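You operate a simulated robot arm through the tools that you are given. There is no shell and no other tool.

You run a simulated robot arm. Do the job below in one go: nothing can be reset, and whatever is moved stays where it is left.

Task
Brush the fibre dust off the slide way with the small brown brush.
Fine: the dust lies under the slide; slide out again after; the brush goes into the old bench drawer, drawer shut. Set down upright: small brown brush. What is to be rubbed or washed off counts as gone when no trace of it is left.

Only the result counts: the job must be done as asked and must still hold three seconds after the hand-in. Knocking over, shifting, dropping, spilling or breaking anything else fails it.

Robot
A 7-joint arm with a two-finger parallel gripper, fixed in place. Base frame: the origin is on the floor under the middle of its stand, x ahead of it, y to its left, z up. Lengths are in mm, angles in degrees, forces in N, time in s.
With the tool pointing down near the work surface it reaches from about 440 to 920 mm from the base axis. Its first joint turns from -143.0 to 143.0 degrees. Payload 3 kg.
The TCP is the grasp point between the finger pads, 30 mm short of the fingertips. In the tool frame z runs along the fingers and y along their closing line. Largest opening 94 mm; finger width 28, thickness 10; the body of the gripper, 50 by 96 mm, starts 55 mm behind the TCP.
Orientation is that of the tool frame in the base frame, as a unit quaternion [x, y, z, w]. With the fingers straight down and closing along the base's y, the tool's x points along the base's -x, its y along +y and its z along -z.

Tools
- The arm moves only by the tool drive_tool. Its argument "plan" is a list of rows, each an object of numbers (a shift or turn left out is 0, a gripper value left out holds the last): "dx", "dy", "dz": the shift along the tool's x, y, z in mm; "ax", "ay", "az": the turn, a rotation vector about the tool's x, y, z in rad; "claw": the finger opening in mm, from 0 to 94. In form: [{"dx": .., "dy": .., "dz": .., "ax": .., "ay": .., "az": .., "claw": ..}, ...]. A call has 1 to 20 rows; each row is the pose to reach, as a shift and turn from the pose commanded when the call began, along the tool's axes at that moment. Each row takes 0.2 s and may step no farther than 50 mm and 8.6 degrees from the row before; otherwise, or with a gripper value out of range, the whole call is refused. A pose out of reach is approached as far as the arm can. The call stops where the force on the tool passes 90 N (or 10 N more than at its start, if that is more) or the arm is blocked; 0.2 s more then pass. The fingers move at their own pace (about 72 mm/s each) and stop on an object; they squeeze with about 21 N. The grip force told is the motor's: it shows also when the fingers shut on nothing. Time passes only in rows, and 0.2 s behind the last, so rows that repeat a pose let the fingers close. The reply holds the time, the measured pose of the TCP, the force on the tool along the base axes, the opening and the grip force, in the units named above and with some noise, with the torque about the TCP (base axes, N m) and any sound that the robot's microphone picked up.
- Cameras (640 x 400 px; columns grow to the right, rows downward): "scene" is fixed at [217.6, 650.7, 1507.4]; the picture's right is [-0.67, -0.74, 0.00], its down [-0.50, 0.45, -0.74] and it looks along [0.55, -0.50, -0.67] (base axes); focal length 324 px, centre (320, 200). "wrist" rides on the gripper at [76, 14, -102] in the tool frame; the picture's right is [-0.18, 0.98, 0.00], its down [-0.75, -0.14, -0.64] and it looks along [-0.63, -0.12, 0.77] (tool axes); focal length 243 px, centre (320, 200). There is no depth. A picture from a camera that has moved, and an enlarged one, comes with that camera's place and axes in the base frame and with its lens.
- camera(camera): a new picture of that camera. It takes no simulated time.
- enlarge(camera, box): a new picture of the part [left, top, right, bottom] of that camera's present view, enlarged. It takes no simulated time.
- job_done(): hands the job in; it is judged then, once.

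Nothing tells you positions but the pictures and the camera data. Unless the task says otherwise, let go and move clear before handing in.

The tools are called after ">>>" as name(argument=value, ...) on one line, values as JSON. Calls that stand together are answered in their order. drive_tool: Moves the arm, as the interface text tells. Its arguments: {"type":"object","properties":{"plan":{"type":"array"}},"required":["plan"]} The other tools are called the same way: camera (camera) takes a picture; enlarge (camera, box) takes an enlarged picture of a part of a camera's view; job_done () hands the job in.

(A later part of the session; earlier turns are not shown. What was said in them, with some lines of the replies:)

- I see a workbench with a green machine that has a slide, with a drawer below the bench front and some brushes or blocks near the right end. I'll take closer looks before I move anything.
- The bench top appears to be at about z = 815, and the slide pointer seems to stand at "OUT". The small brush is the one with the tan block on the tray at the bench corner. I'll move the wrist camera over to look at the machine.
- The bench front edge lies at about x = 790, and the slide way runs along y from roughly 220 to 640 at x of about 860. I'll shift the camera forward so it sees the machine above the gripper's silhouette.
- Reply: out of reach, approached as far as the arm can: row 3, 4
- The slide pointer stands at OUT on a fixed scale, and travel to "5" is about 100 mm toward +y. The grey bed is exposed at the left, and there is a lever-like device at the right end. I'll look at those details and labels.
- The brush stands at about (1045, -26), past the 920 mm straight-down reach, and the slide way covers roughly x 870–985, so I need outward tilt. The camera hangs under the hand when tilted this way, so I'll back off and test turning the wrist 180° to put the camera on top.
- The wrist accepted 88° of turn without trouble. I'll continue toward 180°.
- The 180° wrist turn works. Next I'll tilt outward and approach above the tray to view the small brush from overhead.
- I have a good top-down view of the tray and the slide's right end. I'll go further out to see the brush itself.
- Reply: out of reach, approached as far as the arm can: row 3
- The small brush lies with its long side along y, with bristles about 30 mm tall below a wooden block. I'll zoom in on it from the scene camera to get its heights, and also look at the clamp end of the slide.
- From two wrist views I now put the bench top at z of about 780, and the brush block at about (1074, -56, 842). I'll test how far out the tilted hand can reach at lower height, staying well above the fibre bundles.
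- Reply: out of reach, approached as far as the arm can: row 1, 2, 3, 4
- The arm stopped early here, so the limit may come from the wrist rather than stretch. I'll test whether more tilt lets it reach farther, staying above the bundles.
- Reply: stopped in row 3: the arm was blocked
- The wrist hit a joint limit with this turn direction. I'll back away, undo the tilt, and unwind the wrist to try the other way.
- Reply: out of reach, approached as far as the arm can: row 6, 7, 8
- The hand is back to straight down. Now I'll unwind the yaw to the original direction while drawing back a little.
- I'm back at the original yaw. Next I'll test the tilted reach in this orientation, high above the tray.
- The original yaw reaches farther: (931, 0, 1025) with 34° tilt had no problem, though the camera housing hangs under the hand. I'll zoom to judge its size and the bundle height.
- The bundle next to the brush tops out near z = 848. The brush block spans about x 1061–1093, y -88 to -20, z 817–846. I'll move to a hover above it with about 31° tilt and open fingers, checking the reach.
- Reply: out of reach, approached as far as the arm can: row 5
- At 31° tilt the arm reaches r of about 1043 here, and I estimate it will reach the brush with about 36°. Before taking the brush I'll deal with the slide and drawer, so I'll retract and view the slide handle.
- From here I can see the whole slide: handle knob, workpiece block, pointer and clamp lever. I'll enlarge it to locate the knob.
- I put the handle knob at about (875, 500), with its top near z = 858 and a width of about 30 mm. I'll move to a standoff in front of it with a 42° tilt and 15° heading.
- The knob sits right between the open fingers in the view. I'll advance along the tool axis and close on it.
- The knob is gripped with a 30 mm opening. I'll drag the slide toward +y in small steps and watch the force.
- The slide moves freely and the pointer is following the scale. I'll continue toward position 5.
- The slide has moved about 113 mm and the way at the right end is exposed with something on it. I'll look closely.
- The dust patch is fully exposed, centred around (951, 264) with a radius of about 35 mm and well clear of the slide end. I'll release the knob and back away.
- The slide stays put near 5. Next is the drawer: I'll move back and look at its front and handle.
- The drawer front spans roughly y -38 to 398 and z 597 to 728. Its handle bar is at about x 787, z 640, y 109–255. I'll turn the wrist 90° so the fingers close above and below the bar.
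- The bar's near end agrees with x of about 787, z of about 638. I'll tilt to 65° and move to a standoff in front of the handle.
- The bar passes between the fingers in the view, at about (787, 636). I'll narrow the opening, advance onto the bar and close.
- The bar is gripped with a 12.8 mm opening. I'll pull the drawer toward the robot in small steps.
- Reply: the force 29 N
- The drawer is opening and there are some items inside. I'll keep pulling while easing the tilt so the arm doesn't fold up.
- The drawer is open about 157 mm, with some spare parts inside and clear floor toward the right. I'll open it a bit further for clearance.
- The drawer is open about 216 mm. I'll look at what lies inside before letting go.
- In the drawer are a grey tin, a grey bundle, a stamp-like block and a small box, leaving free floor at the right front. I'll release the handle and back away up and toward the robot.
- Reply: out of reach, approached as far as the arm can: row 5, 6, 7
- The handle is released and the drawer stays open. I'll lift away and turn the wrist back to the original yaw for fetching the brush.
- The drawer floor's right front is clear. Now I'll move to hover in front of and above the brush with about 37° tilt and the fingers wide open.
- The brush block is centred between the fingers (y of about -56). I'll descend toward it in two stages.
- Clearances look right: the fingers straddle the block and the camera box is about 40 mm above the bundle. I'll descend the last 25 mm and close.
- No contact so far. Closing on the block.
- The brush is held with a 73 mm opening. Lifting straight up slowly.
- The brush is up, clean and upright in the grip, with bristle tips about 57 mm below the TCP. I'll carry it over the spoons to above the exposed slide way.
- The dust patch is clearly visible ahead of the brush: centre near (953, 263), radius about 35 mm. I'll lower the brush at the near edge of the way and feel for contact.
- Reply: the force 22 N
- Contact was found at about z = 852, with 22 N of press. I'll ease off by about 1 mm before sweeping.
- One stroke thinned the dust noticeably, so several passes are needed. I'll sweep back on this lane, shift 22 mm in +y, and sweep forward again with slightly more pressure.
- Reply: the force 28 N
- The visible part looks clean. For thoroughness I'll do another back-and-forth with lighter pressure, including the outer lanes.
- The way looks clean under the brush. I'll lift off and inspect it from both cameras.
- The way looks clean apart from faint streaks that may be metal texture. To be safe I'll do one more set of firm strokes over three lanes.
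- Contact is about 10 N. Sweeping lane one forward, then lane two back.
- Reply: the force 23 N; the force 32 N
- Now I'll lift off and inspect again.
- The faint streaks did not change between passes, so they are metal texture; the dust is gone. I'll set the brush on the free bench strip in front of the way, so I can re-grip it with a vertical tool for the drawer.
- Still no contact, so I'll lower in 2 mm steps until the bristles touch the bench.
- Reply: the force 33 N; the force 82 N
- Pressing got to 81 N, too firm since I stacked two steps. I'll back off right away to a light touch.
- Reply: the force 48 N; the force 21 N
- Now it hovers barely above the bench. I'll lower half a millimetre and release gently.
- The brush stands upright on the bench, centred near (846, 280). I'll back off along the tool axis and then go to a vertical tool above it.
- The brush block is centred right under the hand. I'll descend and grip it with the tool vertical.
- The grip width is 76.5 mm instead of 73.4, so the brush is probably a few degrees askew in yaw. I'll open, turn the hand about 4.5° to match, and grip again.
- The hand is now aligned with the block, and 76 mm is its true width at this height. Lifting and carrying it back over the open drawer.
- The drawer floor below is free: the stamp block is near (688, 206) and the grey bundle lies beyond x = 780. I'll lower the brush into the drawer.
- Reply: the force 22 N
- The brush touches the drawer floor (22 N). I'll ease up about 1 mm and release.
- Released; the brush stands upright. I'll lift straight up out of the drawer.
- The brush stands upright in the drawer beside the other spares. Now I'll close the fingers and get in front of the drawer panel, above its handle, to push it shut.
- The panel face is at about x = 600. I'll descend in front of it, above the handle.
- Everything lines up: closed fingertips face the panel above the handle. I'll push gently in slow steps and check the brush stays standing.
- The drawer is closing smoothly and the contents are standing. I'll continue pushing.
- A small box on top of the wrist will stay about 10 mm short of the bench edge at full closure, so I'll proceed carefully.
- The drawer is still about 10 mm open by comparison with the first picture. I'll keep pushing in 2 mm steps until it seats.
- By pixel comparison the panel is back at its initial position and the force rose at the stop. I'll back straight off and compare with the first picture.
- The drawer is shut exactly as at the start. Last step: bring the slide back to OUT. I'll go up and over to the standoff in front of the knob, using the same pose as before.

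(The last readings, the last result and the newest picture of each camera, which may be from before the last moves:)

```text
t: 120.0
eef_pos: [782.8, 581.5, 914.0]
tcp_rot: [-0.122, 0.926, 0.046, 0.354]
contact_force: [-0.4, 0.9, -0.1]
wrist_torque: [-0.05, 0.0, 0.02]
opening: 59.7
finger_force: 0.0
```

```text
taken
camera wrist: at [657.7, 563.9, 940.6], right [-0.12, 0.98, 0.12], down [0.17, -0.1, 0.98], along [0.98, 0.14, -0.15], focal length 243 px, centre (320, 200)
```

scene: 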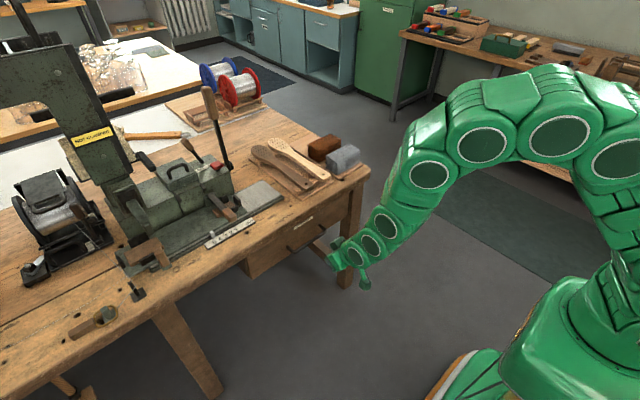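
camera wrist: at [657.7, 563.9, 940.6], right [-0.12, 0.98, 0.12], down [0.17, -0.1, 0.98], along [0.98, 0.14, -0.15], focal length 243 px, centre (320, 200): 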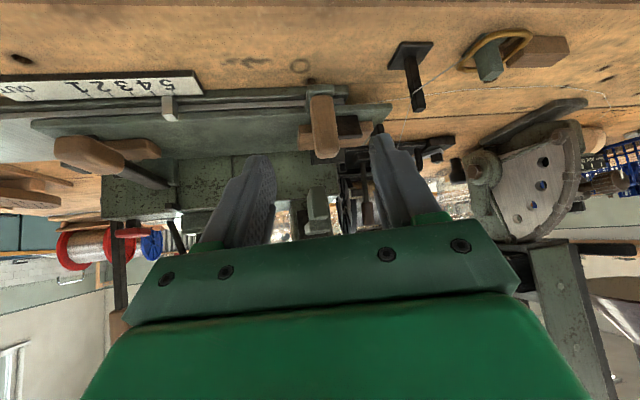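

The view matches my earlier retreat pose. I'll advance onto the knob and grip it.

>>> drive_tool(plan=[{"dx": -20, "dz": 24}, {"dx": -21, "dz": 50}, {"dx": -21, "dz": 75}, {"dx": -21, "dz": 95}, {"dx": -21, "dz": 109}, {"dx": -21, "dz": 109, "claw": 10}, {"dx": -21, "dz": 109, "claw": 10}, {"dx": -21, "dz": 109, "claw": 10}])

>>> camera(camera="wrist")

```text
t: 121.8
eef_pos: [868.0, 605.5, 846.7]
tcp_rot: [-0.122, 0.926, 0.046, 0.353]
contact_force: [2.5, 0.7, -4.4]
wrist_torque: [-0.04, -0.08, -0.69]
opening: 30.8
finger_force: 45.2
```

```text
taken
camera wrist: at [744.1, 586.4, 873.3], right [-0.12, 0.98, 0.12], down [0.17, -0.1, 0.98], along [0.98, 0.14, -0.15], focal length 243 px, centre (320, 200)
```

wrist: 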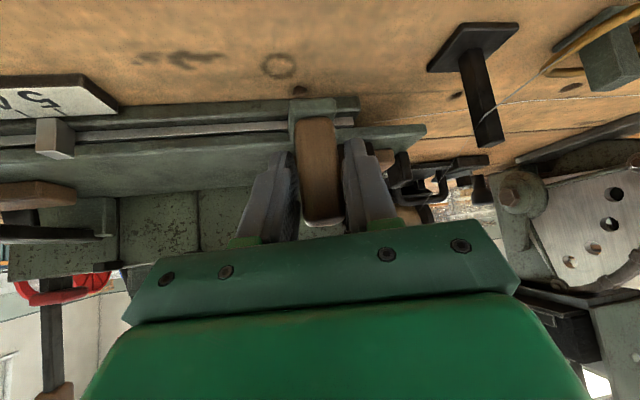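

Gripped. Now I'll drag the slide back toward -y, fast first and then finely near OUT.

>>> drive_tool(plan=[{"dx": 2.3, "dy": -11.6, "dz": -2.1}, {"dx": 4.6, "dy": -23.2, "dz": -4.2}, {"dx": 6.9, "dy": -34.8, "dz": -6.2}, {"dx": 9.2, "dy": -46.4, "dz": -8.3}, {"dx": 11.5, "dy": -58, "dz": -10.4}, {"dx": 13.8, "dy": -69.6, "dz": -12.5}, {"dx": 16.2, "dy": -81.1, "dz": -14.5}, {"dx": 18.5, "dy": -92.7, "dz": -16.6}, {"dx": 20, "dy": -100.5, "dz": -18}])

>>> camera(camera="wrist")

```text
t: 123.8
eef_pos: [868.3, 500.4, 847.2]
tcp_rot: [-0.122, 0.927, 0.047, 0.352]
contact_force: [-17.8, -1.9, -12.2]
wrist_torque: [-0.35, -0.49, -0.72]
opening: 30.3
finger_force: 45.5
```

```text
taken
camera wrist: at [743.9, 482.1, 873.7], right [-0.12, 0.98, 0.12], down [0.17, -0.1, 0.98], along [0.98, 0.14, -0.15], focal length 243 px, centre (320, 200)
```

wrist: 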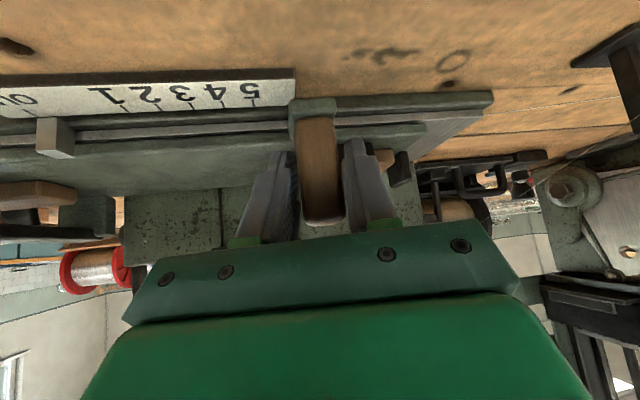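

About 6 mm to go. I'll continue in 2 mm steps until it reaches the OUT stop.

>>> drive_tool(plan=[{"dx": 0.4, "dy": -1.9, "dz": -0.35}, {"dx": 0.8, "dy": -3.9, "dz": -0.7}, {"dx": 1.15, "dy": -5.8, "dz": -1}])

>>> camera(camera="wrist")

```text
t: 124.6
eef_pos: [867.6, 493.3, 848.6]
tcp_rot: [-0.123, 0.926, 0.048, 0.353]
contact_force: [-6.4, 1.5, -15.3]
wrist_torque: [-0.37, 0.25, -0.86]
opening: 30.3
finger_force: 44.7
```

```text
taken
camera wrist: at [743.8, 475.4, 873.8], right [-0.12, 0.98, 0.12], down [0.17, -0.1, 0.98], along [0.98, 0.14, -0.15], focal length 243 px, centre (320, 200)
```

wrist: 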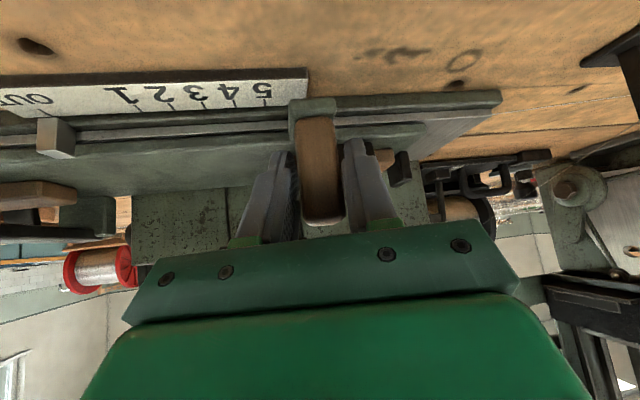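

The slide looks back at its initial position. I'll compare the pointer and the slide end with the first picture.

>>> enlarge(camera="scene", box=[215, 165, 305, 221])

>>> enlarge(camera="wrist", box=[0, 60, 160, 160])

```text
7.11 times, centred on (260, 193) of scene
camera zoom: at [217.6, 650.7, 1507.4], right [-0.67, -0.74, 0.0], down [-0.5, 0.45, -0.74], along [0.55, -0.5, -0.67], focal length 2300 px, centre (747, 250)
```

zoom: 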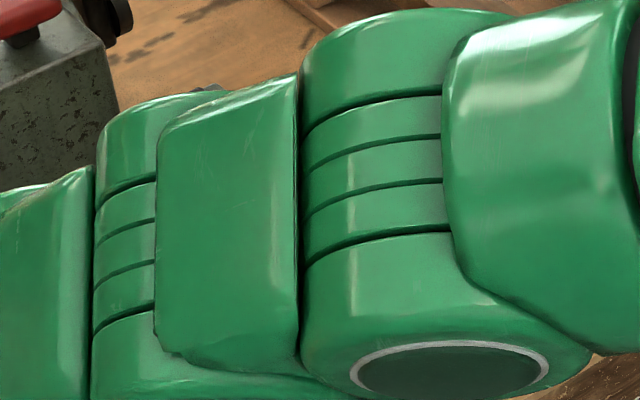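

```text
4.00 times, centred on (80, 110) of wrist
camera zoom: at [743.8, 475.4, 873.8], right [-0.12, 0.98, 0.12], down [0.17, -0.1, 0.98], along [0.98, 0.14, -0.15], focal length 970 px, centre (1280, 560)
```

zoom: 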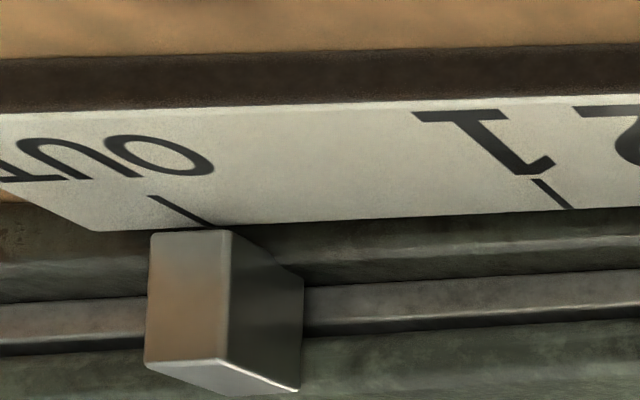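

I'll release, back away and compare from the scene camera at high zoom.

>>> drive_tool(plan=[{"claw": 60}, {"claw": 60}, {"dz": -20}, {"dz": -40}, {"dz": -65}, {"dz": -90}, {"dx": 40, "dy": -20, "dz": -115}, {"dx": 80, "dy": -40, "dz": -130}, {"dx": 120, "dy": -60, "dz": -140}, {"dx": 160, "dy": -80, "dz": -150}])

>>> enlarge(camera="scene", box=[215, 165, 305, 221])

>>> camera(camera="scene")

```text
refused: row 7 steps farther than a row can; nothing moved
```

```text
7.11 times, centred on (260, 193) of scene
camera zoom: at [217.6, 650.7, 1507.4], right [-0.67, -0.74, 0.0], down [-0.5, 0.45, -0.74], along [0.55, -0.5, -0.67], focal length 2300 px, centre (747, 250)
```

zoom: 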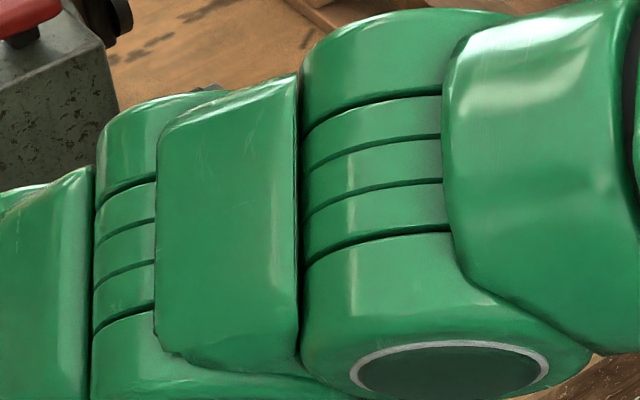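

```text
taken
```

scene: 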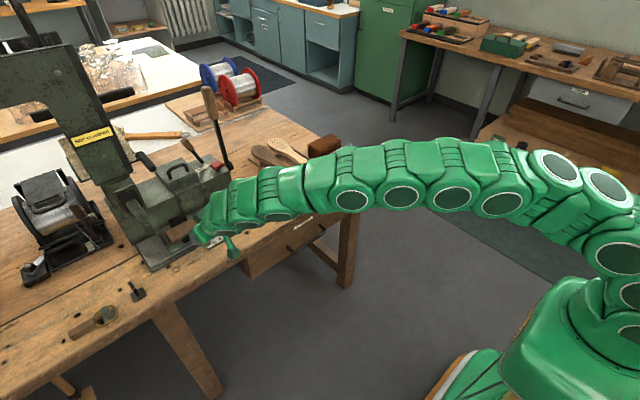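

One step was slightly too long, so nothing moved. I'll retreat with shorter steps.

>>> drive_tool(plan=[{"claw": 60}, {"claw": 60}, {"dz": -20}, {"dz": -40}, {"dz": -65}, {"dz": -90}, {"dx": 28, "dy": 10, "dz": -116}, {"dx": 57, "dy": 20, "dz": -142}, {"dx": 86, "dy": 31, "dz": -167}, {"dx": 94, "dy": -9, "dz": -174}, {"dx": 102, "dy": -50, "dz": -181}, {"dx": 110, "dy": -90, "dz": -188}, {"dx": 118, "dy": -130, "dz": -195}])

>>> enlarge(camera="scene", box=[215, 165, 305, 221])

>>> camera(camera="scene")

```text
t: 127.4
eef_pos: [692.1, 310.4, 914.2]
tcp_rot: [-0.122, 0.926, 0.046, 0.353]
contact_force: [0.4, 1.2, -0.4]
wrist_torque: [0.0, -0.01, 0.0]
opening: 60.1
finger_force: 0.1
```

```text
7.11 times, centred on (260, 193) of scene
camera zoom: at [217.6, 650.7, 1507.4], right [-0.67, -0.74, 0.0], down [-0.5, 0.45, -0.74], along [0.55, -0.5, -0.67], focal length 2300 px, centre (747, 250)
```

zoom: 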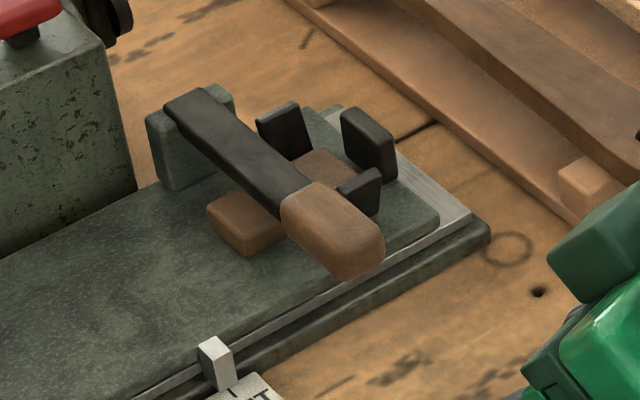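

```text
taken
```

scene: 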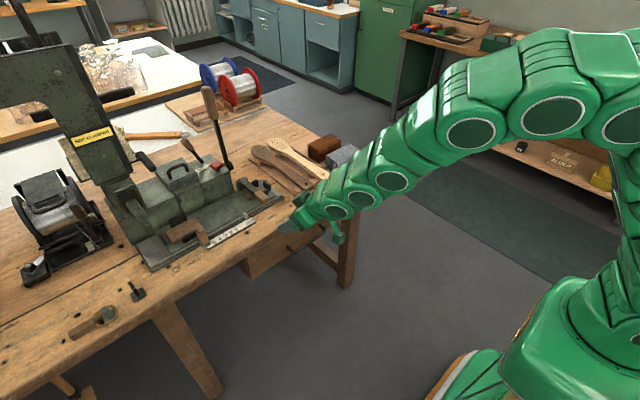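

The picture now matches the first one exactly: the slide is back at OUT. I'll move the arm clear and take a final look at everything.

>>> drive_tool(plan=[{"dx": 0, "dy": -20, "dz": -40}, {"dx": 0, "dy": -45, "dz": -80}, {"dx": 0, "dy": -75, "dz": -115}, {"dx": 0, "dy": -115, "dz": -140}, {"dx": 0, "dy": -155, "dz": -160}])

>>> camera(camera="scene")

>>> enlarge(camera="scene", box=[225, 165, 385, 300])

>>> enlarge(camera="scene", box=[130, 200, 260, 281])

```text
t: 128.6
eef_pos: [628.1, 136.5, 1033.6]
tcp_rot: [-0.122, 0.926, 0.047, 0.353]
contact_force: [-0.1, 0.2, 0.8]
wrist_torque: [0.02, -0.01, -0.03]
opening: 60.0
finger_force: 0.2
```

```text
taken
```

scene: 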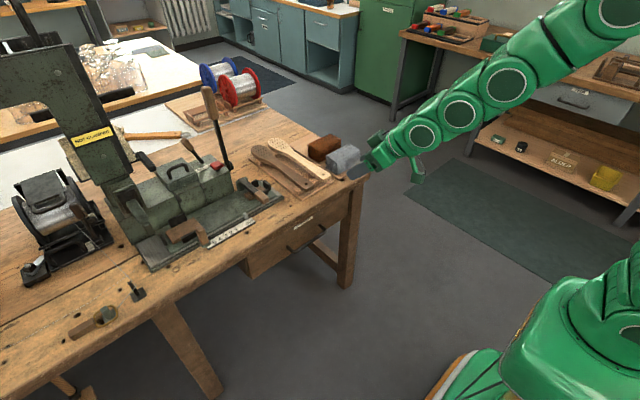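

```text
2.96 times, centred on (305, 232) of scene
camera zoom: at [217.6, 650.7, 1507.4], right [-0.67, -0.74, 0.0], down [-0.5, 0.45, -0.74], along [0.55, -0.5, -0.67], focal length 958 px, centre (364, 104)
```

zoom: 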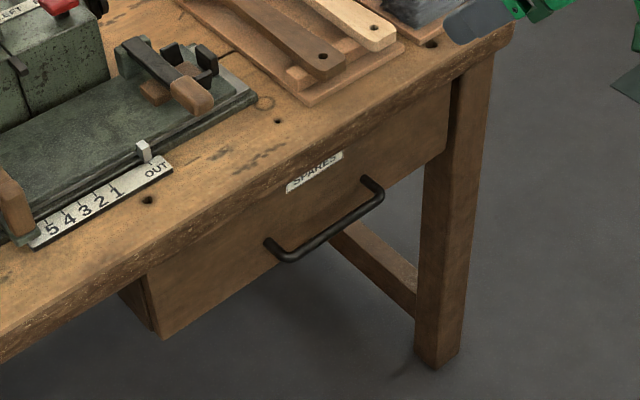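

```text
4.92 times, centred on (195, 240) of scene
camera zoom: at [217.6, 650.7, 1507.4], right [-0.67, -0.74, 0.0], down [-0.5, 0.45, -0.74], along [0.55, -0.5, -0.67], focal length 1593 px, centre (935, 1)
```

zoom: 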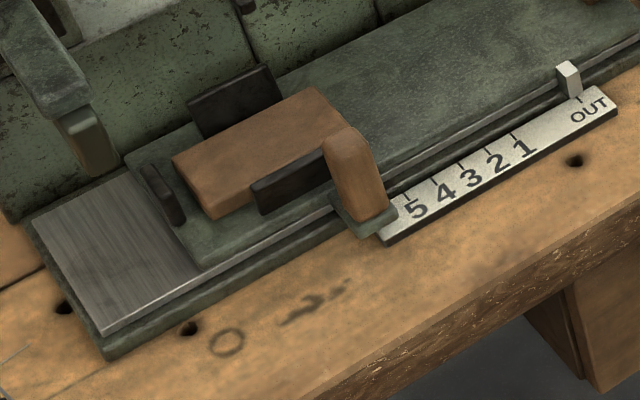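

Everything checks out against the first pictures: the slide is at OUT, the drawer is shut and the bench items are in place. The way was brushed clean, and the brush was upright and released when last seen in the drawer. Handing in.

>>> job_done()

```text
The job is handed in.
```

The fibre dust is brushed off the slide way, the slide is back at OUT, and the small brown brush is in the old bench drawer (marked "SPARES"), which is shut. I have handed the job in; no verdict came back.

- **Dust:** I moved the slide to about position 5, which exposed the whole patch, and brushed it in several passes. The last close-ups showed only streaks that did not change between passes, so I took them to be the metal's own texture.
- **Brush:** I set it down upright on the clear floor of the drawer. It was still standing when last visible, with the drawer partly closed. I did not reopen the drawer to check it after closing.
- **Slide and drawer:** Both match the first pictures at high zoom.
- **Bench:** I set the brush on the bench briefly to re-grip it and pressed it down harder than intended (81 N). I saw no mark or shift afterwards. The rest of the bench looks as it did at the start.
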